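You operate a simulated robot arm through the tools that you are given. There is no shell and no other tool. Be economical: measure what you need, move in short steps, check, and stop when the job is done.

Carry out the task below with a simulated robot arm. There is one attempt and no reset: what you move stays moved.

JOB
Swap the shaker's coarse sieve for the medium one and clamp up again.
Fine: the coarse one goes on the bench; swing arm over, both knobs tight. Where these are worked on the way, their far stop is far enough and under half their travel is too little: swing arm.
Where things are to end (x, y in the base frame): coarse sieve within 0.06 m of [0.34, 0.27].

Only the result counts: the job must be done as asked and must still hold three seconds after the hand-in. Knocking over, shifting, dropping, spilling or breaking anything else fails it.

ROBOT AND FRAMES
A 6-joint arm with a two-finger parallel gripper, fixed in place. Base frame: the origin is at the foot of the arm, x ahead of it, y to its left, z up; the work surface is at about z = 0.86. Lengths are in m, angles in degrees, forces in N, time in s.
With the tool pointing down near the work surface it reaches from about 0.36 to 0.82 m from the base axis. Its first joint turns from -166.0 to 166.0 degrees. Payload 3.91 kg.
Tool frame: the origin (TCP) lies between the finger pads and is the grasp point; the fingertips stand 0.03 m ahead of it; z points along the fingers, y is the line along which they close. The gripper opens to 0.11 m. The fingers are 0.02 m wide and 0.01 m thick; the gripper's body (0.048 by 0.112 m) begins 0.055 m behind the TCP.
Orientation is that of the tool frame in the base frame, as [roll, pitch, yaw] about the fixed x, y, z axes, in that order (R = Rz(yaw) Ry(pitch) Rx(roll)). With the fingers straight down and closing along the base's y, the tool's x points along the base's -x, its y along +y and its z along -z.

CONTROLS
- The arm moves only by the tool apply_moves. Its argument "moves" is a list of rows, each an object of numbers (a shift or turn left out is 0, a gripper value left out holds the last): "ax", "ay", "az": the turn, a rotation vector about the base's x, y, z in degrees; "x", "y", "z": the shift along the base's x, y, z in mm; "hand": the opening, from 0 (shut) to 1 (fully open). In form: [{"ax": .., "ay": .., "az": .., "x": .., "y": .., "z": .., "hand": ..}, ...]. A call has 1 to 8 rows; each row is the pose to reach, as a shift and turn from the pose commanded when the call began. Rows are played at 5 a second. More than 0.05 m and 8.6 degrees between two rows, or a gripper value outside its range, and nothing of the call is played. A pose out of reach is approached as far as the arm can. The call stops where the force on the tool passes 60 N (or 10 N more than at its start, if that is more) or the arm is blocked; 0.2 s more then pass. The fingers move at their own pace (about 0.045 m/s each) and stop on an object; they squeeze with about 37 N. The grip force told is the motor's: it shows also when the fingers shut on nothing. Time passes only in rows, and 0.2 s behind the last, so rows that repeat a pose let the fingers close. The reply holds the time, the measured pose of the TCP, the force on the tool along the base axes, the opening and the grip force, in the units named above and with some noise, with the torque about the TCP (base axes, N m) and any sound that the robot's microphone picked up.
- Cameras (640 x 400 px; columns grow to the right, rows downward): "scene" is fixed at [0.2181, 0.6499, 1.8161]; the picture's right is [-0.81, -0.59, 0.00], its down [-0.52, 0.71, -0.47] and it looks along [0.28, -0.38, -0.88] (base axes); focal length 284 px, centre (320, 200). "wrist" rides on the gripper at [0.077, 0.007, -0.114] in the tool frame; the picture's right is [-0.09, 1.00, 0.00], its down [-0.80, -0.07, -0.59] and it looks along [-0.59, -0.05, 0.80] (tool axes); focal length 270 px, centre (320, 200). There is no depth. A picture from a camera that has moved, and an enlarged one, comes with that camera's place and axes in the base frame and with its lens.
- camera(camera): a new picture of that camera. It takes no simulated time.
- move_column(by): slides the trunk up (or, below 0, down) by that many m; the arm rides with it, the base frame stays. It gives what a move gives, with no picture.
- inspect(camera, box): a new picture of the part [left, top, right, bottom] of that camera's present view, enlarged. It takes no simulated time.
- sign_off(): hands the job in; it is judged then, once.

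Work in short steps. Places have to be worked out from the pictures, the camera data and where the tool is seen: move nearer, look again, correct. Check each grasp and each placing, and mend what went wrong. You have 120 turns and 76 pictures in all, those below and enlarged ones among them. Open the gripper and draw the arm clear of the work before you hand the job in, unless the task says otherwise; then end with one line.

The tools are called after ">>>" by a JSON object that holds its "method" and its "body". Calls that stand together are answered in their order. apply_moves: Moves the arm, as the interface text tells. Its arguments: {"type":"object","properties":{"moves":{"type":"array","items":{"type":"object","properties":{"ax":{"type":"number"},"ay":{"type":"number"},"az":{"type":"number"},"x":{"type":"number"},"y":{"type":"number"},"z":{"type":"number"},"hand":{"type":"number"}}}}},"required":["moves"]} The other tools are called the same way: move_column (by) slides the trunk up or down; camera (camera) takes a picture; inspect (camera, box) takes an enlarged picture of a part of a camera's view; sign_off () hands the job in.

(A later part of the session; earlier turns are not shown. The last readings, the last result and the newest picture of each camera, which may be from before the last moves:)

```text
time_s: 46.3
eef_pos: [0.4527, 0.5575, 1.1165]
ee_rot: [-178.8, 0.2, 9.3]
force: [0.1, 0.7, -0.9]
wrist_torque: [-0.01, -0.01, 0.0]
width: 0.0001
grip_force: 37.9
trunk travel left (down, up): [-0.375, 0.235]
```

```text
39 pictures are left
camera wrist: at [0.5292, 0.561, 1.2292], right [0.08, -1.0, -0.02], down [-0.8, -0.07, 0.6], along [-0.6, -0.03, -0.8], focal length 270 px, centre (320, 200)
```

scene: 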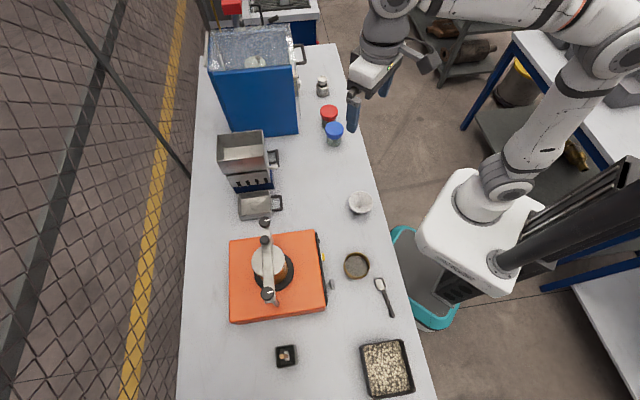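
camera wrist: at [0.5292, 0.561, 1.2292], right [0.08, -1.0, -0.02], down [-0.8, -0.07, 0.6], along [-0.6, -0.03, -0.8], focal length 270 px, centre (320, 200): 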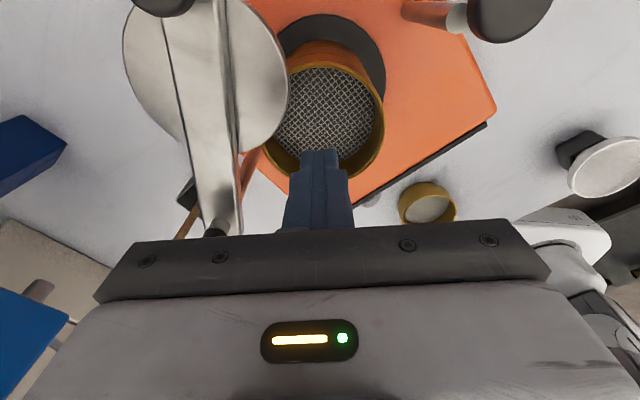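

Higher z reduced reach, so raising the trunk is what helps. Arm is now at about -2° (swung ~42°); I'll raise the trunk fully and then push the arm's side near the pivot with closed fingers.

>>> {"method": "move_column", "body": {"by": 0.23}}

>>> {"method": "apply_moves", "body": {"moves": [{"z": -45, "y": 5}, {"z": -90, "y": 10}, {"z": -135, "y": 15}, {"z": -175, "y": 20}]}}

>>> {"method": "camera", "body": {"camera": "wrist"}}

```text
time_s: 48.7
eef_pos: [0.4521, 0.5571, 1.3449]
ee_rot: [-178.8, 0.2, 9.4]
force: [-0.6, 0.7, 0.2]
wrist_torque: [-0.02, -0.02, -0.02]
width: 0.0
grip_force: 38.3
trunk travel left (down, up): [-0.605, 0.005]
```

```text
time_s: 49.7
eef_pos: [0.4526, 0.5769, 1.1682]
ee_rot: [-178.8, 0.1, 9.4]
force: [1.2, 0.3, 1.1]
wrist_torque: [-0.01, -0.01, -0.01]
width: 0.0001
grip_force: 37.6
trunk travel left (down, up): [-0.605, 0.005]
```

```text
38 pictures are left
camera wrist: at [0.5293, 0.5807, 1.2829], right [0.08, -1.0, -0.02], down [-0.8, -0.07, 0.6], along [-0.6, -0.03, -0.8], focal length 270 px, centre (320, 200)
```

wrist: 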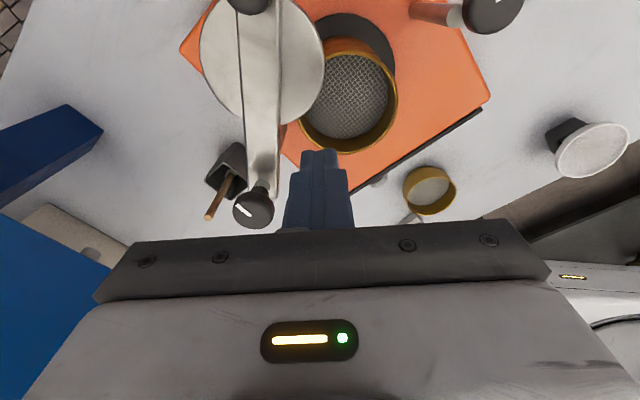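

Descend beside the arm with fingertips just above the plate level, then push +y.

>>> {"method": "apply_moves", "body": {"moves": [{"z": -30, "y": 3}, {"z": -50, "y": 5}, {"z": -60, "y": 6}]}}

>>> {"method": "apply_moves", "body": {"moves": [{"y": 10}, {"y": 20}, {"x": -1, "y": 30}, {"x": -3, "y": 40}]}}

>>> {"method": "camera", "body": {"camera": "wrist"}}

```text
time_s: 50.5
eef_pos: [0.4526, 0.5844, 1.1078]
ee_rot: [-178.8, 0.2, 9.4]
force: [0.4, 0.2, 0.6]
wrist_torque: [0.01, 0.03, -0.01]
width: 0.0
grip_force: 37.5
trunk travel left (down, up): [-0.605, 0.005]
```

```text
time_s: 51.5
eef_pos: [0.4488, 0.6238, 1.1078]
ee_rot: [-178.8, 0.2, 9.5]
force: [-0.8, 0.1, 1.3]
wrist_torque: [-0.02, 0.04, 0.01]
width: 0.0001
grip_force: 37.5
trunk travel left (down, up): [-0.605, 0.005]
```

```text
37 pictures are left
camera wrist: at [0.5262, 0.6272, 1.2232], right [0.08, -1.0, -0.02], down [-0.8, -0.07, 0.6], along [-0.6, -0.03, -0.8], focal length 270 px, centre (320, 200)
```

wrist: 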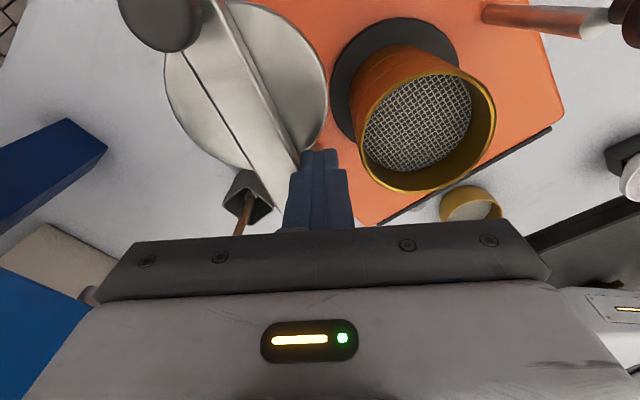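

Arm is moving with almost no force (now ~+23°). Continue the push along a 0.06 m arc around A.

>>> {"method": "apply_moves", "body": {"moves": [{"x": 0, "y": 12.4}, {"x": -2.6, "y": 22.5}, {"x": -7, "y": 32}, {"x": -13, "y": 40}, {"x": -20, "y": 46}]}}

>>> {"method": "inspect", "body": {"camera": "scene", "box": [205, 205, 305, 320]}}

```text
time_s: 52.5
eef_pos: [0.4486, 0.6497, 1.1075]
ee_rot: [-180.0, 0.2, 8.7]
force: [12.2, -15.3, 3.1]
wrist_torque: [-0.42, -0.24, 0.09]
width: 0.0
grip_force: 37.2
trunk travel left (down, up): [-0.605, 0.005]
stopped in row 4: the force on the tool passed its limit at 67 N (the readings are from after the stop); the commanded pose is now the measured one
```

```text
3.48 times, centred on (255, 262) of scene
camera zoom: at [0.2181, 0.6499, 1.8161], right [-0.81, -0.59, 0.0], down [-0.52, 0.71, -0.47], along [0.28, -0.38, -0.88], focal length 989 px, centre (546, -17)
```

zoom: 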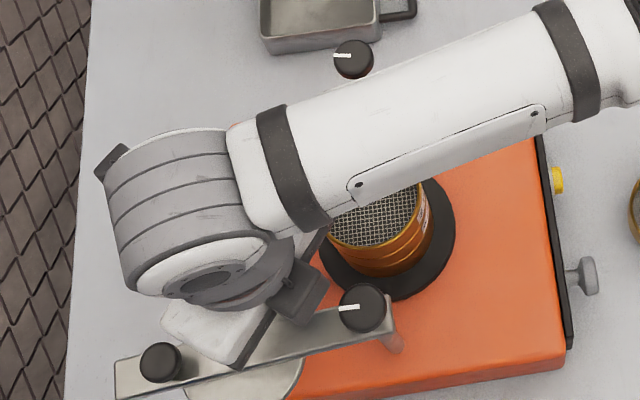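

The arm hit its far stop (~100° swung). Back off, lift, and look at the coarse sieve from above.

>>> {"method": "apply_moves", "body": {"moves": [{"y": -8, "x": 3}, {"y": -12, "x": 3, "z": 35}, {"y": -40, "z": 75}, {"y": -75, "z": 100}]}}

>>> {"method": "camera", "body": {"camera": "wrist"}}

```text
time_s: 53.5
eef_pos: [0.4429, 0.5787, 1.2066]
ee_rot: [-179.9, 0.4, 9.1]
force: [0.6, -0.1, 0.0]
wrist_torque: [0.03, 0.02, 0.0]
width: 0.0
grip_force: 38.1
trunk travel left (down, up): [-0.605, 0.005]
```

```text
35 pictures are left
camera wrist: at [0.5201, 0.5842, 1.3212], right [0.07, -1.0, 0.0], down [-0.8, -0.06, 0.6], along [-0.6, -0.04, -0.8], focal length 270 px, centre (320, 200)
```

wrist: 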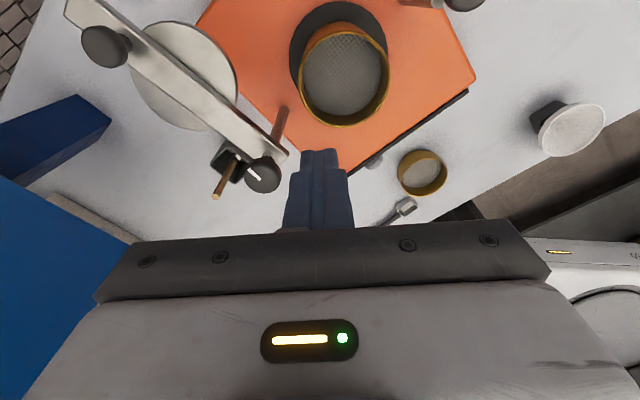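

Coarse rim: centre ≈ (0.458, 0.556), rim z ≈ 1.055, OD ≈ 0.082. Open fully, yaw to -59° and centre above.

>>> {"method": "apply_moves", "body": {"moves": [{"az": -8.5, "hand": 1}, {"az": -17, "x": 3, "y": -5}, {"az": -25.5, "x": 6, "y": -10}, {"az": -34, "x": 9, "y": -15}, {"az": -42.5, "x": 12, "y": -20}, {"az": -51, "x": 15, "y": -22}, {"az": -59.5, "x": 15, "y": -22}, {"az": -68, "x": 15, "y": -22}]}}

>>> {"method": "camera", "body": {"camera": "wrist"}}

```text
time_s: 55.3
eef_pos: [0.4594, 0.5579, 1.2071]
ee_rot: [-180.0, 0.4, -59.1]
force: [-0.3, 0.9, 0.2]
wrist_torque: [0.02, -0.01, -0.01]
width: 0.1099
grip_force: 0.0
trunk travel left (down, up): [-0.605, 0.005]
```

```text
34 pictures are left
camera wrist: at [0.492, 0.4874, 1.321], right [-0.9, -0.43, 0.0], down [-0.35, 0.72, 0.6], along [-0.26, 0.54, -0.8], focal length 270 px, centre (320, 200)
```

wrist: 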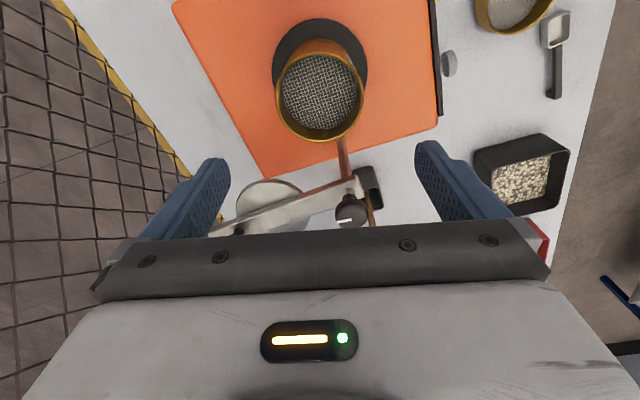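

Centred well. Descend to TCP z ≈ 1.065 and close on the coarse ring.

>>> {"method": "apply_moves", "body": {"moves": [{"y": -3, "z": -45}, {"y": -3, "z": -90}, {"y": -3, "z": -125}, {"y": -3, "z": -140}, {"y": -3, "z": -140, "hand": 0.3}, {"y": -3, "z": -140, "hand": 0.3}, {"y": -3, "z": -140, "hand": 0.3}]}}

>>> {"method": "inspect", "body": {"camera": "scene", "box": [225, 205, 335, 320]}}

```text
time_s: 56.9
eef_pos: [0.4598, 0.5573, 1.068]
ee_rot: [-179.8, 0.4, -59.1]
force: [0.4, 0.9, 0.2]
wrist_torque: [0.06, 0.04, -0.03]
width: 0.0828
grip_force: 36.7
trunk travel left (down, up): [-0.605, 0.005]
```

```text
3.48 times, centred on (280, 262) of scene
camera zoom: at [0.2181, 0.6499, 1.8161], right [-0.81, -0.59, 0.0], down [-0.52, 0.71, -0.47], along [0.28, -0.38, -0.88], focal length 989 px, centre (459, -17)
```

zoom: 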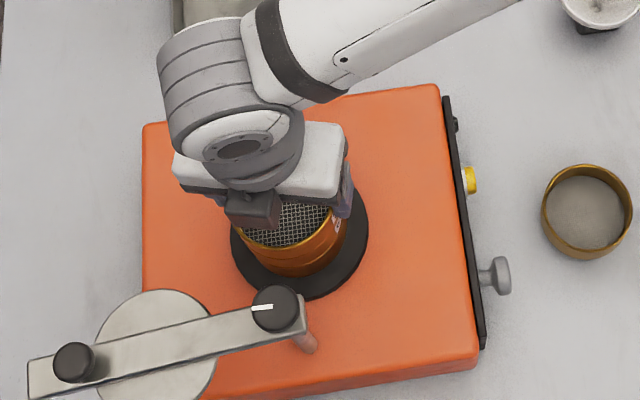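

Gripped at 83 mm with no side load. Lift gently.

>>> {"method": "apply_moves", "body": {"moves": [{"z": 4}, {"z": 10}, {"z": 20}, {"z": 35}, {"z": 60}, {"z": 90}]}}

>>> {"method": "inspect", "body": {"camera": "wrist", "box": [180, 0, 480, 230]}}

```text
time_s: 58.3
eef_pos: [0.458, 0.5536, 1.1592]
ee_rot: [-180.0, 0.3, -59.0]
force: [-0.1, -0.5, -0.2]
wrist_torque: [0.03, 0.01, -0.02]
width: 0.083
grip_force: 37.4
trunk travel left (down, up): [-0.605, 0.005]
```

```text
1.74 times, centred on (330, 115) of wrist
camera zoom: at [0.4913, 0.4843, 1.2724], right [-0.9, -0.44, 0.0], down [-0.35, 0.72, 0.6], along [-0.26, 0.54, -0.8], focal length 470 px, centre (303, 348)
```

zoom: 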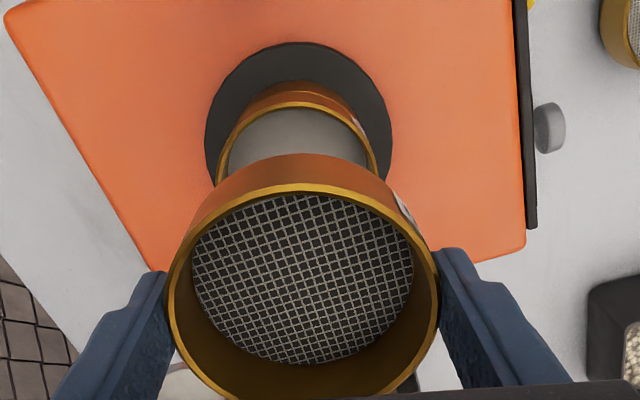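

Only the coarse came off, leaving the fine sieve in place. Carry it toward (0.335, 0.28).

>>> {"method": "apply_moves", "body": {"moves": [{"x": -15, "y": -34}, {"x": -30, "y": -68}, {"x": -46, "y": -102}, {"x": -61, "y": -136}, {"x": -77, "y": -170}, {"x": -92, "y": -204}, {"x": -108, "y": -238, "z": -10}, {"x": -123, "y": -274, "z": -20}]}}

>>> {"method": "camera", "body": {"camera": "wrist"}}

>>> {"method": "camera", "body": {"camera": "scene"}}

```text
time_s: 60.1
eef_pos: [0.3365, 0.277, 1.1369]
ee_rot: [-179.7, 0.4, -59.0]
force: [0.1, 0.5, -1.6]
wrist_torque: [0.0, -0.03, -0.02]
width: 0.083
grip_force: 37.0
trunk travel left (down, up): [-0.605, 0.005]
```

```text
31 pictures are left
camera wrist: at [0.3687, 0.2069, 1.2518], right [-0.9, -0.44, 0.0], down [-0.35, 0.72, 0.6], along [-0.26, 0.54, -0.8], focal length 270 px, centre (320, 200)
```

wrist: 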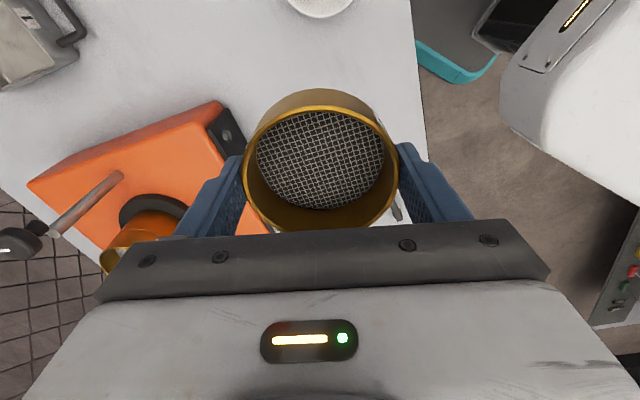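

```text
30 pictures are left
```

scene: 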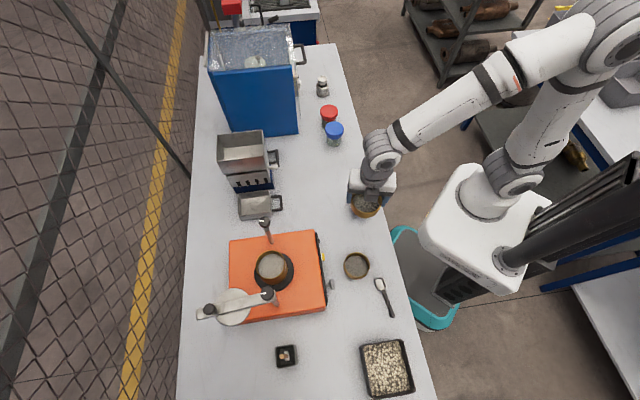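

Clear spot; the bench edge is at x≈0.19. Lower to just above the bench, then slowly until contact.

>>> {"method": "apply_moves", "body": {"moves": [{"z": -45}, {"z": -90}, {"z": -135}, {"z": -170}, {"z": -190}]}}

>>> {"method": "camera", "body": {"camera": "wrist"}}

>>> {"method": "inspect", "body": {"camera": "scene", "box": [320, 170, 420, 300]}}

```text
time_s: 61.3
eef_pos: [0.3376, 0.2825, 0.9437]
ee_rot: [-179.9, 0.3, -58.9]
force: [0.4, 0.5, -1.0]
wrist_torque: [-0.03, 0.0, -0.02]
width: 0.0829
grip_force: 37.2
trunk travel left (down, up): [-0.605, 0.005]
```

```text
29 pictures are left
camera wrist: at [0.3703, 0.2113, 1.0595], right [-0.9, -0.44, 0.0], down [-0.35, 0.72, 0.6], along [-0.26, 0.54, -0.8], focal length 270 px, centre (320, 200)
```

wrist: 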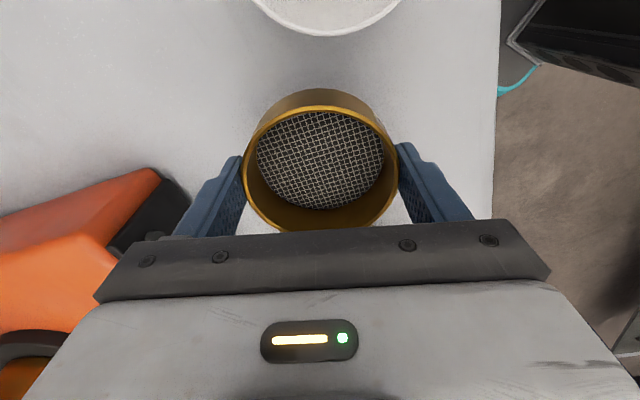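

```text
3.08 times, centred on (370, 235) of scene
camera zoom: at [0.2181, 0.6499, 1.8161], right [-0.81, -0.59, 0.0], down [-0.52, 0.71, -0.47], along [0.28, -0.38, -0.88], focal length 875 px, centre (166, 92)
```

zoom: 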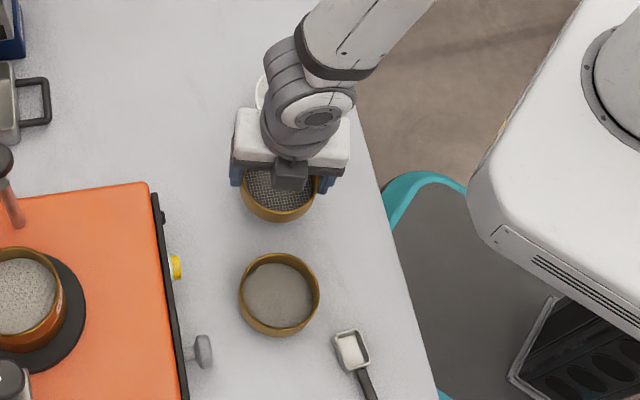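

Lower 20 mm more then in small steps.

>>> {"method": "apply_moves", "body": {"moves": [{"z": -8}, {"z": -14}, {"z": -18}, {"z": -21}]}}

```text
time_s: 62.3
eef_pos: [0.3363, 0.2819, 0.9259]
ee_rot: [-179.9, 0.5, -58.9]
force: [-0.2, 0.2, -0.9]
wrist_torque: [0.0, -0.02, -0.01]
width: 0.083
grip_force: 36.8
trunk travel left (down, up): [-0.605, 0.005]
```

>>> {"method": "apply_moves", "body": {"moves": [{"z": -3}, {"z": -6}, {"z": -8}]}}

```text
time_s: 63.1
eef_pos: [0.336, 0.28, 0.918]
ee_rot: [-179.9, 0.4, -59.1]
force: [0.5, 0.5, -1.4]
wrist_torque: [0.01, 0.01, 0.01]
width: 0.0827
grip_force: 36.8
trunk travel left (down, up): [-0.605, 0.005]
```

>>> {"method": "apply_moves", "body": {"moves": [{"z": -2}, {"z": -4}, {"z": -6}, {"z": -7}]}}

```text
time_s: 64.1
eef_pos: [0.3368, 0.2814, 0.9112]
ee_rot: [-179.9, 0.5, -58.9]
force: [1.5, -0.6, 2.6]
wrist_torque: [-0.02, 0.07, 0.01]
width: 0.0829
grip_force: 37.2
trunk travel left (down, up): [-0.605, 0.005]
```

Light contact. One more mm, release and rise.

>>> {"method": "apply_moves", "body": {"moves": [{"z": -1}, {"z": -1, "hand": 1}, {"z": -1, "hand": 1}, {"z": -1, "hand": 1}, {"z": 20, "hand": 1}, {"z": 65, "hand": 1}]}}

>>> {"method": "apply_moves", "body": {"moves": [{"x": -20, "y": 25, "z": 35}, {"x": -40, "y": 55, "z": 60}, {"x": -66, "y": 94, "z": 60}]}}

>>> {"method": "camera", "body": {"camera": "wrist"}}

```text
time_s: 65.5
eef_pos: [0.3367, 0.2789, 0.9776]
ee_rot: [-179.9, 0.4, -58.9]
force: [0.8, 0.8, -0.2]
wrist_torque: [0.02, 0.02, 0.01]
width: 0.11
grip_force: 0.0
trunk travel left (down, up): [-0.605, 0.005]
```

```text
time_s: 66.3
eef_pos: [0.2688, 0.3743, 1.0346]
ee_rot: [-180.0, 0.4, -59.1]
force: [-0.4, 0.5, -0.2]
wrist_torque: [-0.03, 0.04, 0.0]
width: 0.1099
grip_force: 0.0
trunk travel left (down, up): [-0.605, 0.005]
```

```text
27 pictures are left
camera wrist: at [0.3024, 0.3035, 1.1485], right [-0.9, -0.44, 0.0], down [-0.35, 0.72, 0.6], along [-0.26, 0.54, -0.8], focal length 270 px, centre (320, 200)
```

wrist: 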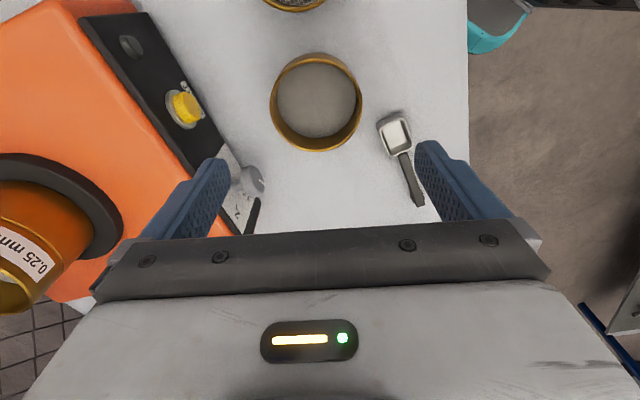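

Medium sieve centred near (0.273, 0.373); scoop and shaker knob clear of the finger paths. Descend and grip at the same height as the coarse one.

>>> {"method": "apply_moves", "body": {"moves": [{"x": 3, "y": -2, "z": -45}, {"x": 3, "y": -2, "z": -85}, {"x": 3, "y": -2, "z": -110}, {"x": 3, "y": -2, "z": -121}, {"x": 3, "y": -2, "z": -121, "hand": 0.3}, {"x": 3, "y": -2, "z": -121, "hand": 0.3}, {"x": 3, "y": -2, "z": -121, "hand": 0.3}]}}

>>> {"method": "apply_moves", "body": {"moves": [{"z": 5}, {"z": 20}, {"z": 55}, {"z": 95}, {"z": 140}, {"z": 185}, {"z": 230}, {"z": 250}]}}

>>> {"method": "camera", "body": {"camera": "wrist"}}

>>> {"method": "inspect", "body": {"camera": "scene", "box": [220, 190, 420, 320]}}

```text
time_s: 67.9
eef_pos: [0.273, 0.3724, 0.9141]
ee_rot: [-179.9, 0.3, -59.0]
force: [0.2, 0.2, -0.5]
wrist_torque: [-0.05, 0.02, 0.02]
width: 0.0827
grip_force: 37.1
trunk travel left (down, up): [-0.605, 0.005]
```

```text
time_s: 69.7
eef_pos: [0.2733, 0.3735, 1.1636]
ee_rot: [-179.9, 0.3, -58.9]
force: [0.5, 0.1, -1.5]
wrist_torque: [-0.01, 0.01, -0.05]
width: 0.0824
grip_force: 36.9
trunk travel left (down, up): [-0.605, 0.005]
```

```text
26 pictures are left
camera wrist: at [0.3057, 0.3024, 1.2779], right [-0.9, -0.44, 0.0], down [-0.35, 0.72, 0.6], along [-0.26, 0.54, -0.8], focal length 270 px, centre (320, 200)
```

wrist: 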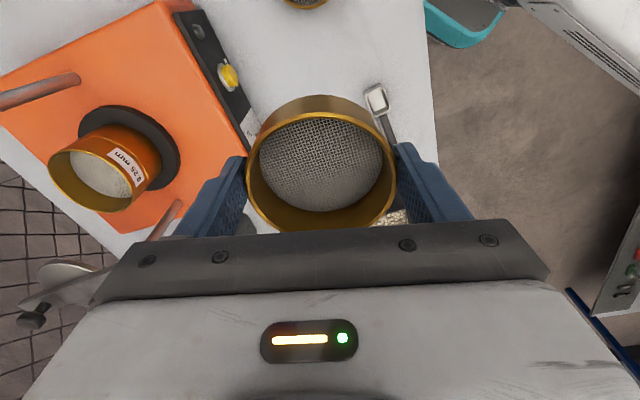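

```text
3.08 times, centred on (320, 255) of scene
camera zoom: at [0.2181, 0.6499, 1.8161], right [-0.81, -0.59, 0.0], down [-0.52, 0.71, -0.47], along [0.28, -0.38, -0.88], focal length 875 px, centre (320, 31)
```

zoom: 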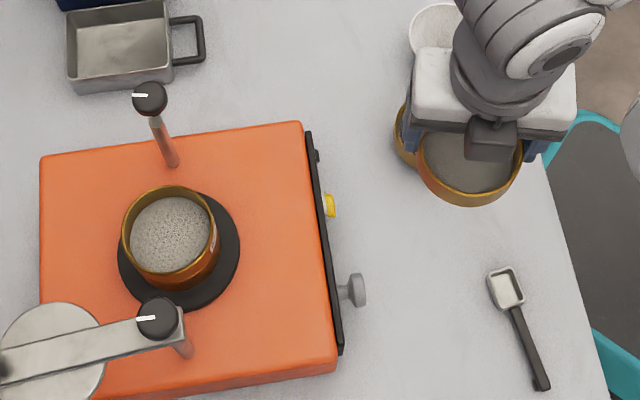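

Medium is held. Carry it over the stack.

>>> {"method": "apply_moves", "body": {"moves": [{"x": 26, "y": 26}, {"x": 52, "y": 52}, {"x": 78, "y": 78}, {"x": 104, "y": 104}, {"x": 130, "y": 130}, {"x": 156, "y": 156}, {"x": 186, "y": 181.5}]}}

>>> {"method": "inspect", "body": {"camera": "wrist", "box": [180, 0, 480, 230]}}

```text
time_s: 71.3
eef_pos: [0.4617, 0.557, 1.1629]
ee_rot: [180.0, 0.2, -59.0]
force: [0.0, -0.1, -1.3]
wrist_torque: [-0.01, 0.03, -0.02]
width: 0.0829
grip_force: 37.4
trunk travel left (down, up): [-0.605, 0.005]
```

```text
1.74 times, centred on (330, 115) of wrist
camera zoom: at [0.4943, 0.4857, 1.2777], right [-0.9, -0.44, 0.0], down [-0.35, 0.72, 0.6], along [-0.26, 0.54, -0.8], focal length 470 px, centre (303, 348)
```

zoom: 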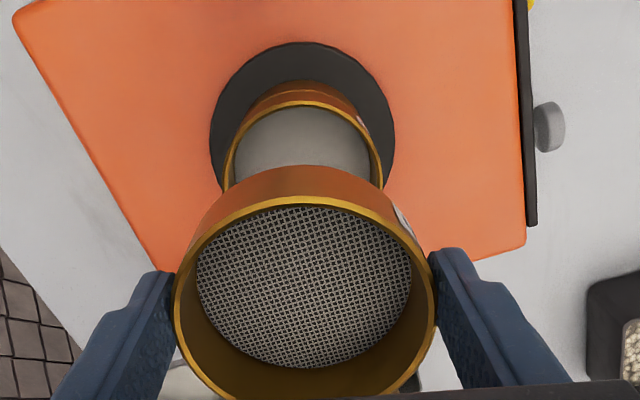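

Comparing against the coarse-lift picture, the medium sits ~5 mm further in the grip toward +y; I'll correct by −5 mm y and descend to just above seating height.

>>> {"method": "apply_moves", "body": {"moves": [{"x": 0, "y": -5}, {"x": 0, "y": -5, "z": -30}, {"x": 0, "y": -5, "z": -60}, {"x": 0, "y": -5, "z": -78}]}}

>>> {"method": "inspect", "body": {"camera": "wrist", "box": [180, 0, 480, 230]}}

>>> {"method": "inspect", "body": {"camera": "scene", "box": [235, 215, 305, 290]}}

```text
time_s: 72.3
eef_pos: [0.459, 0.5498, 1.0863]
ee_rot: [-179.8, 0.3, -58.9]
force: [-0.6, -0.1, -1.2]
wrist_torque: [-0.04, 0.0, 0.01]
width: 0.0828
grip_force: 37.0
trunk travel left (down, up): [-0.605, 0.005]
```

```text
1.74 times, centred on (330, 115) of wrist
camera zoom: at [0.4926, 0.4793, 1.2001], right [-0.9, -0.44, 0.0], down [-0.35, 0.72, 0.6], along [-0.26, 0.54, -0.8], focal length 470 px, centre (303, 348)
```

zoom: 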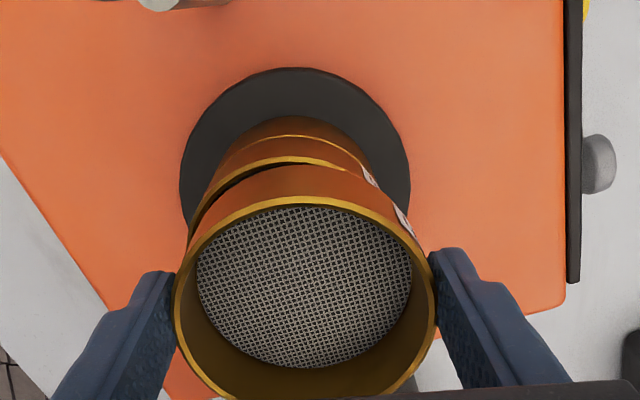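

```text
5.33 times, centred on (270, 252) of scene
camera zoom: at [0.2181, 0.6499, 1.8161], right [-0.81, -0.59, 0.0], down [-0.52, 0.71, -0.47], along [0.28, -0.38, -0.88], focal length 1516 px, centre (587, -80)
```

zoom: 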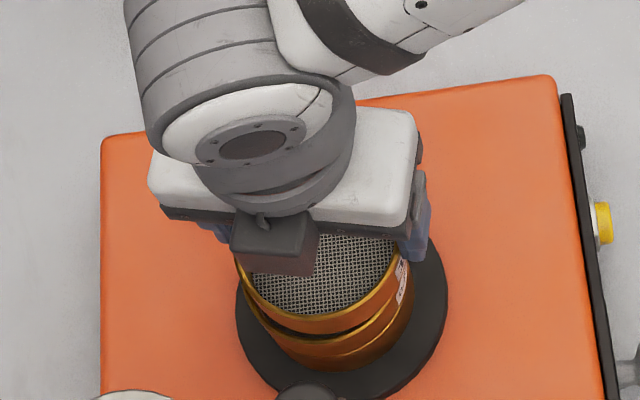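

Nearly aligned in both views, ~15 mm above seating. Nudge slightly and lower in small steps watching force.

>>> {"method": "apply_moves", "body": {"moves": [{"x": 1, "z": -4}, {"x": 1, "z": -8}, {"x": 1, "z": -11}]}}

>>> {"method": "inspect", "body": {"camera": "scene", "box": [235, 215, 305, 290]}}

```text
time_s: 73.1
eef_pos: [0.4598, 0.5464, 1.0792]
ee_rot: [-179.5, 0.5, -59.0]
force: [5.1, 1.5, 32.0]
wrist_torque: [-0.29, 0.11, 0.08]
width: 0.0824
grip_force: 36.6
trunk travel left (down, up): [-0.605, 0.005]
```

```text
5.33 times, centred on (270, 252) of scene
camera zoom: at [0.2181, 0.6499, 1.8161], right [-0.81, -0.59, 0.0], down [-0.52, 0.71, -0.47], along [0.28, -0.38, -0.88], focal length 1516 px, centre (587, -80)
```

zoom: 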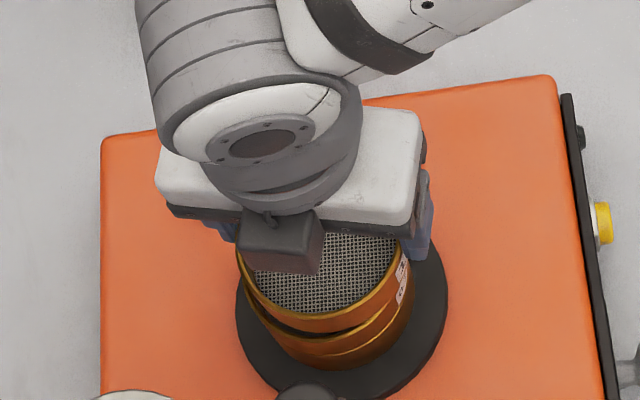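

Contact 8 mm early with the torque showing load on the −y side: the ring is slightly too far −y. Lift a bit, shift +y 4 mm, retry.

>>> {"method": "apply_moves", "body": {"moves": [{"z": 5}, {"z": 5, "y": 4}, {"z": 1, "y": 4}, {"z": -3, "y": 4}]}}

```text
time_s: 74.1
eef_pos: [0.4592, 0.55, 1.0793]
ee_rot: [-179.4, 0.6, -59.0]
force: [5.4, -12.9, 42.7]
wrist_torque: [-0.88, 0.32, 0.16]
width: 0.0823
grip_force: 37.0
trunk travel left (down, up): [-0.605, 0.005]
```

Still loaded on −y side. Repeat with a further +3 mm y, +1 mm x.

>>> {"method": "apply_moves", "body": {"moves": [{"z": 6}, {"z": 6, "y": 3, "x": 1}, {"z": 2, "y": 3, "x": 1}, {"z": -2, "y": 3, "x": 1}]}}

>>> {"method": "inspect", "body": {"camera": "wrist", "box": [180, 0, 480, 230]}}

```text
time_s: 75.1
eef_pos: [0.4601, 0.5523, 1.0793]
ee_rot: [-179.3, 0.7, -58.9]
force: [4.6, -10.7, 52.6]
wrist_torque: [-0.78, 1.32, 0.23]
width: 0.0824
grip_force: 36.8
trunk travel left (down, up): [-0.605, 0.005]
```

```text
1.74 times, centred on (330, 115) of wrist
camera zoom: at [0.4924, 0.4811, 1.1927], right [-0.9, -0.44, -0.01], down [-0.35, 0.71, 0.6], along [-0.26, 0.55, -0.8], focal length 470 px, centre (303, 348)
```

zoom: 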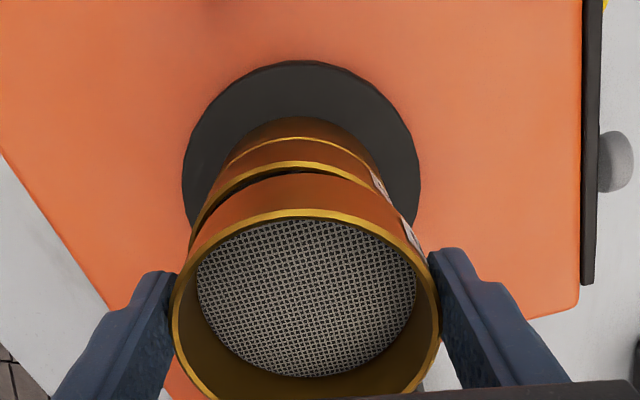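

The lower rim appears ~5 mm to the image-left of the medium ring and the torque agrees (load on −x,−y side). Shift (+4.5, +2) mm and retry.

>>> {"method": "apply_moves", "body": {"moves": [{"z": 6}, {"z": 6, "y": 2, "x": 4.5}, {"z": 2, "y": 2, "x": 4.5}, {"z": -2, "y": 2, "x": 4.5}]}}

>>> {"method": "inspect", "body": {"camera": "wrist", "box": [180, 0, 480, 230]}}

```text
time_s: 76.1
eef_pos: [0.4666, 0.5589, 1.0675]
ee_rot: [180.0, 0.3, -59.0]
force: [-1.0, -1.7, -1.4]
wrist_torque: [-0.07, 0.08, 0.02]
width: 0.0823
grip_force: 36.8
trunk travel left (down, up): [-0.605, 0.005]
```

```text
1.74 times, centred on (330, 115) of wrist
camera zoom: at [0.4998, 0.4883, 1.1811], right [-0.9, -0.44, 0.0], down [-0.35, 0.72, 0.6], along [-0.26, 0.54, -0.8], focal length 470 px, centre (303, 348)
```

zoom: 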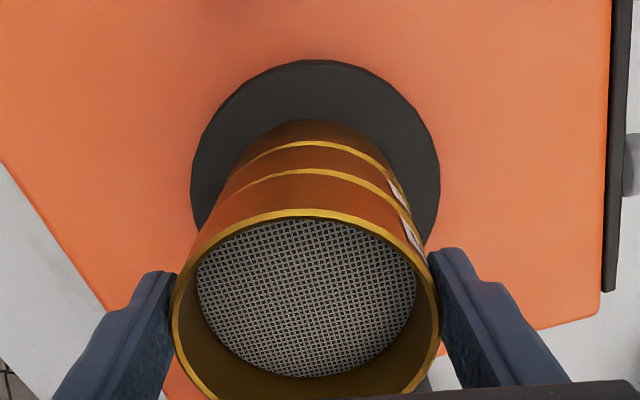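

It dropped in and the stack is aligned. Press down gently to confirm seating.

>>> {"method": "apply_moves", "body": {"moves": [{"z": -1.5}, {"z": -3}]}}

```text
time_s: 76.7
eef_pos: [0.4661, 0.5584, 1.0668]
ee_rot: [-179.8, 0.3, -59.0]
force: [0.4, 1.1, 4.3]
wrist_torque: [0.25, -0.07, 0.05]
width: 0.0821
grip_force: 36.6
trunk travel left (down, up): [-0.605, 0.005]
```

>>> {"method": "apply_moves", "body": {"moves": [{"z": -1.5}, {"z": -3}, {"z": -3}]}}

```text
time_s: 77.5
eef_pos: [0.4654, 0.5585, 1.066]
ee_rot: [-179.5, 0.4, -59.0]
force: [4.0, 4.4, 27.6]
wrist_torque: [1.2, -0.57, -0.08]
width: 0.0821
grip_force: 37.1
trunk travel left (down, up): [-0.605, 0.005]
```

Seated (27 N with no further descent). Relieve, open, and lift clear, then check.

>>> {"method": "apply_moves", "body": {"moves": [{"z": 4}, {"z": 4, "hand": 1}, {"z": 4, "hand": 1}, {"z": 4, "hand": 1}, {"z": 30}, {"z": 75}, {"z": 115}]}}

>>> {"method": "camera", "body": {"camera": "wrist"}}

>>> {"method": "inspect", "body": {"camera": "scene", "box": [190, 205, 400, 330]}}

```text
time_s: 79.1
eef_pos: [0.4651, 0.5598, 1.1806]
ee_rot: [-179.8, 0.3, -59.1]
force: [0.3, -0.2, -0.3]
wrist_torque: [0.0, 0.02, 0.03]
width: 0.1101
grip_force: 0.1
trunk travel left (down, up): [-0.605, 0.005]
```

```text
18 pictures are left
camera wrist: at [0.4977, 0.4892, 1.2936], right [-0.9, -0.44, 0.0], down [-0.35, 0.72, 0.6], along [-0.26, 0.54, -0.8], focal length 270 px, centre (320, 200)
```

wrist: 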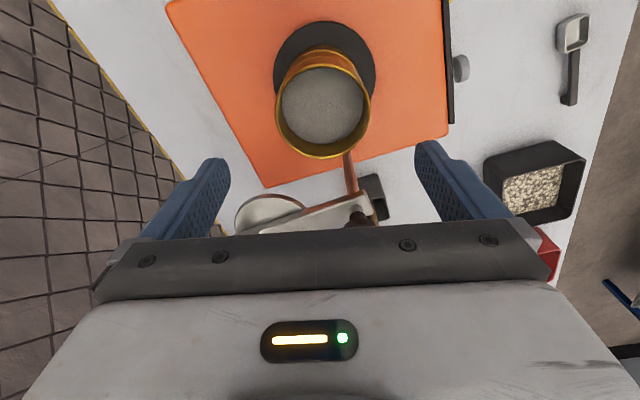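

```text
3.05 times, centred on (295, 268) of scene
camera zoom: at [0.2181, 0.6499, 1.8161], right [-0.81, -0.59, 0.0], down [-0.52, 0.71, -0.47], along [0.28, -0.38, -0.88], focal length 866 px, centre (396, -6)
```

zoom: 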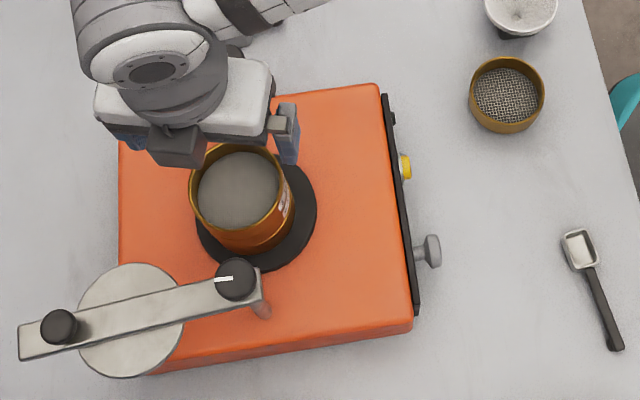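

Medium seated, coarse upright at its spot. Arm lies at ≈50°; I'll straddle the bar near the pivot (r≈0.05) with partly open fingers and pull it back clockwise.

>>> {"method": "apply_moves", "body": {"moves": [{"az": -8.6, "x": -5, "y": 14, "z": 10, "hand": 0.45}, {"az": -17.2, "x": -10, "y": 28, "z": 10}, {"az": -25.8, "x": -15, "y": 42, "z": 10}, {"az": -34.4, "x": -20, "y": 56, "z": 10}, {"az": -43, "x": -26, "y": 70, "z": 10}, {"az": -51.6, "x": -32, "y": 84, "z": 10}, {"az": -60.2, "x": -38, "y": 96, "z": 10}, {"az": -68.8, "x": -43, "y": 105, "z": 10}]}}

>>> {"method": "camera", "body": {"camera": "wrist"}}

```text
time_s: 80.9
eef_pos: [0.4171, 0.6551, 1.184]
ee_rot: [-180.0, 0.4, -128.1]
force: [-0.3, 0.4, -1.0]
wrist_torque: [-0.01, 0.0, 0.0]
width: 0.0495
grip_force: 0.1
out of reach, approached as far as the arm can: row 7, 8
trunk travel left (down, up): [-0.605, 0.005]
```

```text
16 pictures are left
camera wrist: at [0.3631, 0.5979, 1.2983], right [-0.73, 0.68, 0.0], down [0.55, 0.59, 0.6], along [0.41, 0.44, -0.8], focal length 270 px, centre (320, 200)
```

wrist: 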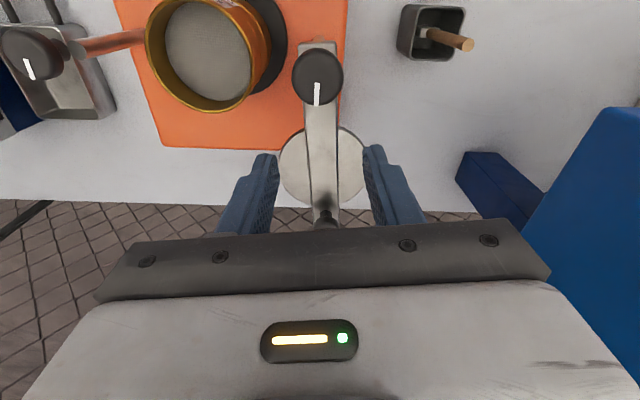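

The bar lies between the fingers. Descend so the fingertips straddle the bar.

>>> {"method": "apply_moves", "body": {"moves": [{"z": -30}, {"z": -55}, {"z": -70}, {"z": -80}]}}

```text
time_s: 81.9
eef_pos: [0.4242, 0.6689, 1.1061]
ee_rot: [-180.0, 0.1, -127.8]
force: [-0.3, 0.7, -0.1]
wrist_torque: [0.0, -0.04, 0.03]
width: 0.0496
grip_force: 0.1
out of reach, approached as far as the arm can: row 1, 2, 3, 4
trunk travel left (down, up): [-0.605, 0.005]
```

Straddling the bar. Now rotate around A clockwise along the arc.

>>> {"method": "apply_moves", "body": {"moves": [{"x": 5.7, "y": -5.1, "az": -8}, {"x": 10.6, "y": -11, "az": -16}, {"x": 14.7, "y": -17.5, "az": -24}, {"x": 17.8, "y": -24.5, "az": -32}, {"x": 19.9, "y": -31.9, "az": -40}, {"x": 21, "y": -39.5, "az": -48}, {"x": 21, "y": -47.1, "az": -56}, {"x": 19.9, "y": -54.7, "az": -64}]}}

>>> {"method": "camera", "body": {"camera": "wrist"}}

```text
time_s: 83.7
eef_pos: [0.4594, 0.6444, 1.1168]
ee_rot: [-179.6, 0.2, 176.1]
force: [0.0, -0.3, 0.3]
wrist_torque: [0.0, -0.03, -0.06]
width: 0.0495
grip_force: 0.0
out of reach, approached as far as the arm can: row 2, 3, 4, 5, 6, 7, 8
trunk travel left (down, up): [-0.605, 0.005]
```

```text
15 pictures are left
camera wrist: at [0.3817, 0.6566, 1.2309], right [0.16, 0.99, -0.01], down [0.79, -0.12, 0.6], along [0.59, -0.1, -0.8], focal length 270 px, centre (320, 200)
```

wrist: 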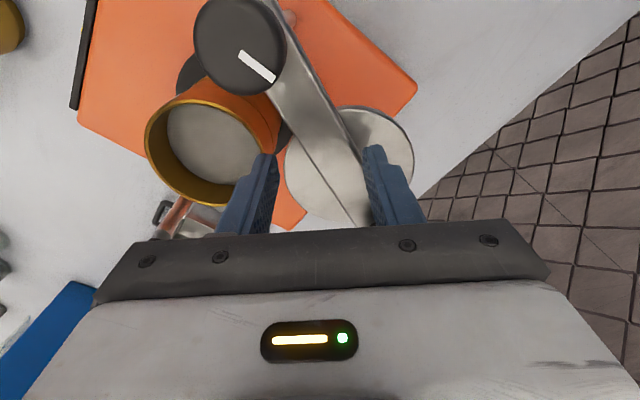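

The bar moved partway but tracking was limited by reach. Move inward (−y) and lower a bit to recover.

>>> {"method": "apply_moves", "body": {"moves": [{"y": -6, "z": -6}, {"y": -12, "z": -10}, {"y": -20, "z": -10}]}}

>>> {"method": "camera", "body": {"camera": "wrist"}}

```text
time_s: 84.5
eef_pos: [0.4652, 0.6384, 1.1142]
ee_rot: [180.0, 0.5, 176.2]
force: [-5.3, 0.0, 25.7]
wrist_torque: [0.65, 0.13, -0.09]
width: 0.0496
grip_force: 0.2
out of reach, approached as far as the arm can: row 1, 2, 3
trunk travel left (down, up): [-0.605, 0.005]
```

```text
14 pictures are left
camera wrist: at [0.3876, 0.6506, 1.2279], right [0.15, 0.99, 0.0], down [0.79, -0.12, 0.6], along [0.59, -0.09, -0.8], focal length 270 px, centre (320, 200)
```

wrist: 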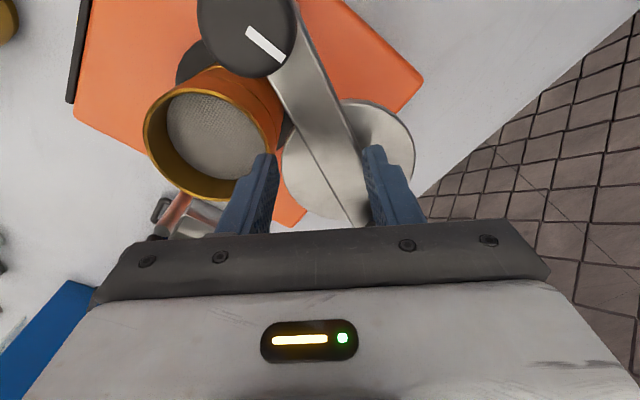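

The right fingertip is riding on the bar. Lift and retreat inward to resync the commanded pose.

>>> {"method": "apply_moves", "body": {"moves": [{"z": 20, "x": -10, "y": -10}, {"z": 40, "x": -20, "y": -30}, {"z": 60, "x": -30, "y": -60}, {"z": 60, "x": -30, "y": -60}]}}

```text
time_s: 85.5
eef_pos: [0.4636, 0.6332, 1.1526]
ee_rot: [-179.5, 0.2, 176.3]
force: [0.5, -0.1, -0.8]
wrist_torque: [0.0, -0.01, -0.01]
width: 0.0497
grip_force: 0.0
out of reach, approached as far as the arm can: row 1, 2, 3, 4
trunk travel left (down, up): [-0.605, 0.005]
```

>>> {"method": "apply_moves", "body": {"moves": [{"x": -10, "y": -30}, {"x": -20, "y": -60}, {"x": -20, "y": -60}]}}

```text
time_s: 86.3
eef_pos: [0.4688, 0.6279, 1.1589]
ee_rot: [-179.6, 0.1, 176.2]
force: [-0.5, 0.2, 0.3]
wrist_torque: [-0.03, -0.02, -0.01]
width: 0.0495
grip_force: 0.0
out of reach, approached as far as the arm can: row 1, 2, 3
trunk travel left (down, up): [-0.605, 0.005]
```

The elbow may be stretched into a singular posture. Look at the scene.

>>> {"method": "camera", "body": {"camera": "scene"}}

```text
13 pictures are left
```

scene: 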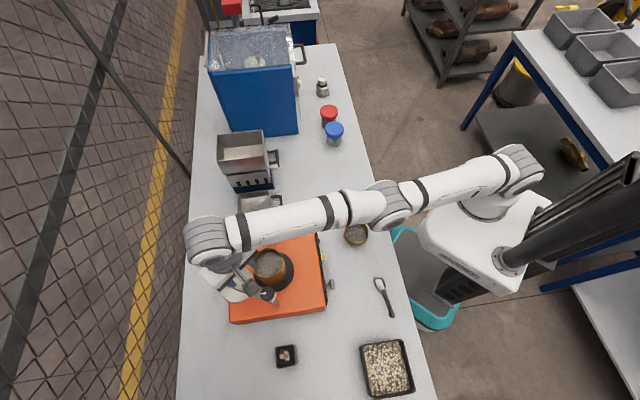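

The arm is nearly straight. Command a larger inward retreat at safe height.

>>> {"method": "apply_moves", "body": {"moves": [{"x": -24, "y": -32}, {"x": -48, "y": -64, "z": -5}, {"x": -72, "y": -96, "z": -5}, {"x": -90, "y": -120, "z": -5}, {"x": -90, "y": -120, "z": -5}, {"x": -90, "y": -120, "z": -5}]}}

```text
time_s: 87.7
eef_pos: [0.4656, 0.628, 1.1657]
ee_rot: [-179.7, 0.1, 176.2]
force: [0.3, 1.0, 0.8]
wrist_torque: [0.02, -0.02, 0.01]
width: 0.0497
grip_force: 0.1
out of reach, approached as far as the arm can: row 1, 2, 3, 4, 5, 6
trunk travel left (down, up): [-0.605, 0.005]
```

Stuck radially; slide up along the reach boundary (which shrinks radius), then retreat downward from there, as worked before.

>>> {"method": "apply_moves", "body": {"moves": [{"z": 40}, {"z": 80}, {"z": 120}, {"z": 160}, {"z": 200}]}}

>>> {"method": "apply_moves", "body": {"moves": [{"z": -40, "x": -15, "y": -20}, {"z": -80, "x": -30, "y": -40}, {"z": -110, "x": -40, "y": -55}]}}

```text
time_s: 88.9
eef_pos: [0.4383, 0.5799, 1.3206]
ee_rot: [-179.5, 0.1, 176.2]
force: [0.5, 1.3, 0.6]
wrist_torque: [-0.07, 0.04, 0.0]
width: 0.0497
grip_force: 0.1
out of reach, approached as far as the arm can: row 1, 2, 3, 4, 5
trunk travel left (down, up): [-0.605, 0.005]
```

```text
time_s: 89.7
eef_pos: [0.4398, 0.5787, 1.3164]
ee_rot: [-179.7, 0.2, 176.2]
force: [-0.4, -0.1, 0.2]
wrist_torque: [-0.01, -0.01, -0.02]
width: 0.0496
grip_force: 0.0
out of reach, approached as far as the arm can: row 1, 2, 3
trunk travel left (down, up): [-0.605, 0.005]
```

Reset the commanded pose with a small trunk move, then go straight down as worked before.

>>> {"method": "move_column", "body": {"by": -0.05}}

>>> {"method": "apply_moves", "body": {"moves": [{"z": -30}, {"z": -60}, {"z": -80}]}}

```text
time_s: 90.6
eef_pos: [0.4375, 0.579, 1.2645]
ee_rot: [-179.6, 0.2, 176.2]
force: [-0.4, 0.5, -0.6]
wrist_torque: [-0.02, 0.01, -0.01]
width: 0.0494
grip_force: 0.1
trunk travel left (down, up): [-0.555, 0.055]
```

```text
time_s: 91.4
eef_pos: [0.4402, 0.5842, 1.2299]
ee_rot: [-177.0, -1.1, 176.1]
force: [0.2, 0.3, 0.2]
wrist_torque: [0.01, 0.0, 0.01]
width: 0.0493
grip_force: 0.2
out of reach, approached as far as the arm can: row 1, 2, 3
trunk travel left (down, up): [-0.555, 0.055]
```

It's coming free somewhat; continue inward and level.

>>> {"method": "apply_moves", "body": {"moves": [{"x": -10, "y": -13, "z": -10}, {"x": -20, "y": -26, "z": -10}, {"x": -30, "y": -40, "z": -10}, {"x": -40, "y": -53, "z": -10}, {"x": -40, "y": -53, "z": -10}]}}

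```text
time_s: 92.6
eef_pos: [0.4424, 0.5851, 1.2298]
ee_rot: [-177.2, -1.2, 176.1]
force: [0.4, 0.2, 0.3]
wrist_torque: [0.03, -0.01, -0.05]
width: 0.0494
grip_force: 0.1
out of reach, approached as far as the arm can: row 1, 2, 3, 4, 5
trunk travel left (down, up): [-0.555, 0.055]
```

Likely the elbow snapped to the wrong side while straight. Raise the trunk (resets command), stretch outward and up, then sweep downward while stretched to re-bend it the right way.

>>> {"method": "move_column", "body": {"by": 0.05}}

>>> {"method": "apply_moves", "body": {"moves": [{"x": 12, "y": 16, "z": 35}, {"x": 24, "y": 32, "z": 70}, {"x": 30, "y": 40, "z": 105}, {"x": 30, "y": 40, "z": 140}]}}

>>> {"method": "apply_moves", "body": {"moves": [{"z": -45}, {"z": -90}, {"z": -135}, {"z": -180}]}}

```text
time_s: 93.6
eef_pos: [0.4408, 0.5845, 1.2803]
ee_rot: [-177.0, -1.2, 176.1]
force: [0.8, 0.0, 0.4]
wrist_torque: [0.0, 0.03, 0.03]
width: 0.0495
grip_force: 0.0
trunk travel left (down, up): [-0.605, 0.005]
```

```text
time_s: 94.6
eef_pos: [0.4244, 0.5452, 1.3631]
ee_rot: [-177.2, -1.0, 176.1]
force: [0.2, -0.3, 0.7]
wrist_torque: [0.06, -0.03, -0.03]
width: 0.0493
grip_force: 0.1
out of reach, approached as far as the arm can: row 1, 2, 3, 4
trunk travel left (down, up): [-0.605, 0.005]
```

```text
time_s: 95.6
eef_pos: [0.4208, 0.5502, 1.182]
ee_rot: [-177.1, -1.2, 176.1]
force: [0.1, 0.6, -0.5]
wrist_torque: [-0.01, 0.0, 0.01]
width: 0.0497
grip_force: 0.0
trunk travel left (down, up): [-0.605, 0.005]
```

Recovered. The bar is at ~16°; I'll level the tool, yaw to 196°, and approach a straddle at r≈0.045 from A, which stays within reach.

>>> {"method": "apply_moves", "body": {"moves": [{"ax": 2.9, "ay": -1.3}, {"ax": 2.9, "ay": -1.3, "x": 4, "y": 20}, {"ax": 2.9, "ay": -1.3, "x": 8, "y": 40}]}}

>>> {"method": "apply_moves", "body": {"moves": [{"az": 7, "y": 12, "z": -10}, {"az": 14, "x": 2, "y": 26, "z": -20}, {"az": 20, "x": 4, "y": 44, "z": -30}]}}

>>> {"method": "camera", "body": {"camera": "wrist"}}

```text
time_s: 96.4
eef_pos: [0.4274, 0.5908, 1.1836]
ee_rot: [179.9, -0.1, 176.3]
force: [0.8, -0.3, 0.6]
wrist_torque: [0.01, 0.03, -0.01]
width: 0.0496
grip_force: 0.1
trunk travel left (down, up): [-0.605, 0.005]
```

```text
time_s: 97.2
eef_pos: [0.4337, 0.634, 1.1545]
ee_rot: [180.0, -0.1, -163.8]
force: [0.5, -0.1, -0.1]
wrist_torque: [-0.01, 0.04, 0.01]
width: 0.0495
grip_force: 0.0
trunk travel left (down, up): [-0.605, 0.005]
```

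```text
12 pictures are left
camera wrist: at [0.3573, 0.6185, 1.2694], right [-0.19, 0.98, 0.0], down [0.79, 0.16, 0.59], along [0.58, 0.12, -0.81], focal length 270 px, centre (320, 200)
```

wrist: 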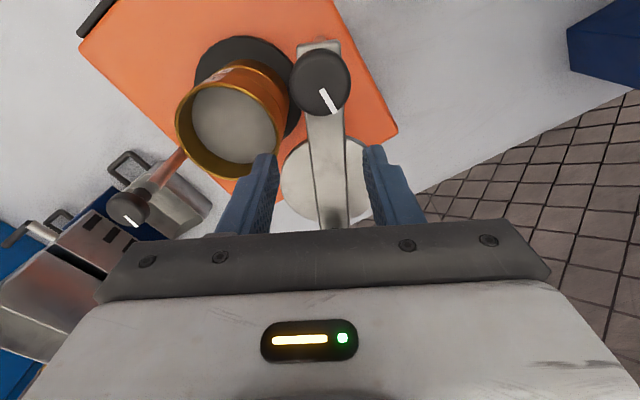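

Bar is between the fingers. Descend and sweep clockwise around A.

>>> {"method": "apply_moves", "body": {"moves": [{"z": -20, "y": 1}, {"z": -38, "y": 2}, {"z": -47, "y": 2}]}}

```text
time_s: 98.0
eef_pos: [0.4334, 0.6364, 1.1079]
ee_rot: [179.8, 0.0, -163.8]
force: [0.1, -0.2, 0.4]
wrist_torque: [0.04, -0.01, 0.02]
width: 0.0495
grip_force: 0.1
trunk travel left (down, up): [-0.605, 0.005]
```

>>> {"method": "apply_moves", "body": {"moves": [{"az": -8, "x": 1.2, "y": -6.2}, {"az": -16, "x": 1.5, "y": -12.4}, {"az": -24, "x": 0.9, "y": -18.7}, {"az": -32, "x": -0.5, "y": -24.8}, {"az": -40, "x": -2.8, "y": -30.6}, {"az": -48, "x": -5.9, "y": -36.1}]}}

>>> {"method": "camera", "body": {"camera": "wrist"}}

```text
time_s: 99.4
eef_pos: [0.4272, 0.601, 1.108]
ee_rot: [179.8, -0.1, 147.9]
force: [-0.3, 0.0, 0.1]
wrist_torque: [0.03, 0.04, 0.0]
width: 0.0493
grip_force: 0.1
trunk travel left (down, up): [-0.605, 0.005]
```

```text
11 pictures are left
camera wrist: at [0.3646, 0.6468, 1.2222], right [0.6, 0.8, 0.0], down [0.64, -0.49, 0.59], along [0.47, -0.36, -0.8], focal length 270 px, centre (320, 200)
```

wrist: 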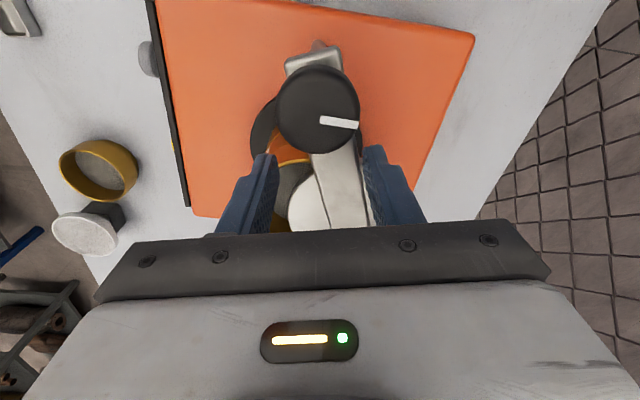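

Continue to the clockwise stop.

>>> {"method": "apply_moves", "body": {"moves": [{"az": -8, "x": -3.2, "y": -5.5}, {"az": -16, "x": -7.7, "y": -10}, {"az": -20, "x": -10.2, "y": -12}, {"az": -24, "x": -12.7, "y": -13.7}, {"az": -28, "x": -15.4, "y": -15.3}, {"az": -32, "x": -18.2, "y": -16.8}]}}

>>> {"method": "inspect", "body": {"camera": "scene", "box": [235, 205, 305, 310]}}

```text
time_s: 100.8
eef_pos: [0.4124, 0.5877, 1.108]
ee_rot: [179.7, -0.1, 116.2]
force: [15.3, 30.8, 5.3]
wrist_torque: [0.74, -0.52, 0.96]
width: 0.0629
grip_force: 13.9
trunk travel left (down, up): [-0.605, 0.005]
```

```text
3.81 times, centred on (270, 258) of scene
camera zoom: at [0.2181, 0.6499, 1.8161], right [-0.81, -0.59, 0.0], down [-0.52, 0.71, -0.47], along [0.28, -0.38, -0.88], focal length 1083 px, centre (510, -19)
```

zoom: 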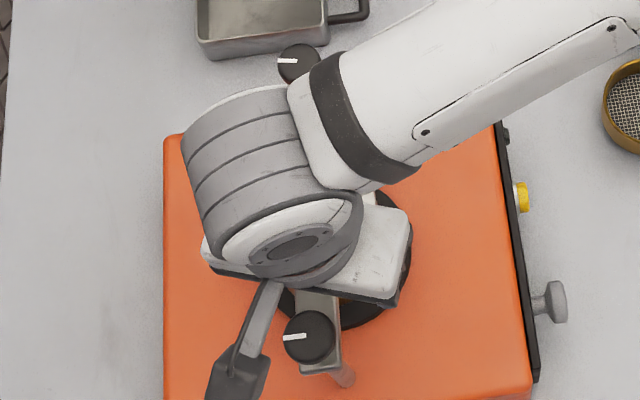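

The bar is at its clockwise stop (fingers forced apart, reaction 34 N). Back off slightly and lift.

>>> {"method": "apply_moves", "body": {"moves": [{"az": 8, "x": 6, "y": 4}, {"az": 12, "x": 8, "y": 5}, {"az": 12, "x": 8, "y": 5, "z": 25}, {"az": 12, "x": 8, "y": 5, "z": 65}]}}

>>> {"method": "camera", "body": {"camera": "wrist"}}

```text
time_s: 101.8
eef_pos: [0.4153, 0.5889, 1.1736]
ee_rot: [179.9, -0.1, 128.2]
force: [0.0, 0.3, 0.3]
wrist_torque: [0.04, -0.03, 0.01]
width: 0.0495
grip_force: 0.0
trunk travel left (down, up): [-0.605, 0.005]
```

```text
9 pictures are left
camera wrist: at [0.3733, 0.6535, 1.2874], right [0.84, 0.55, 0.0], down [0.44, -0.67, 0.59], along [0.33, -0.5, -0.8], focal length 270 px, centre (320, 200)
```

wrist: 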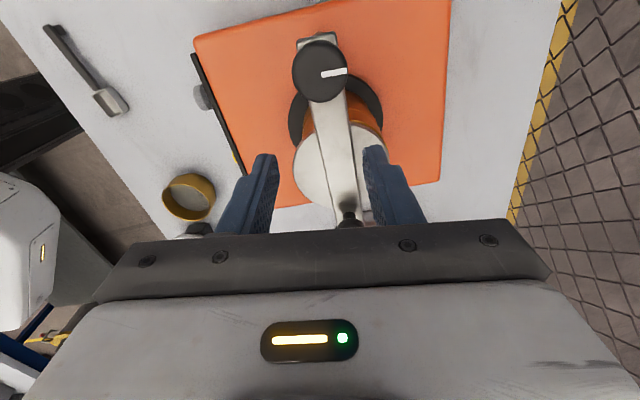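

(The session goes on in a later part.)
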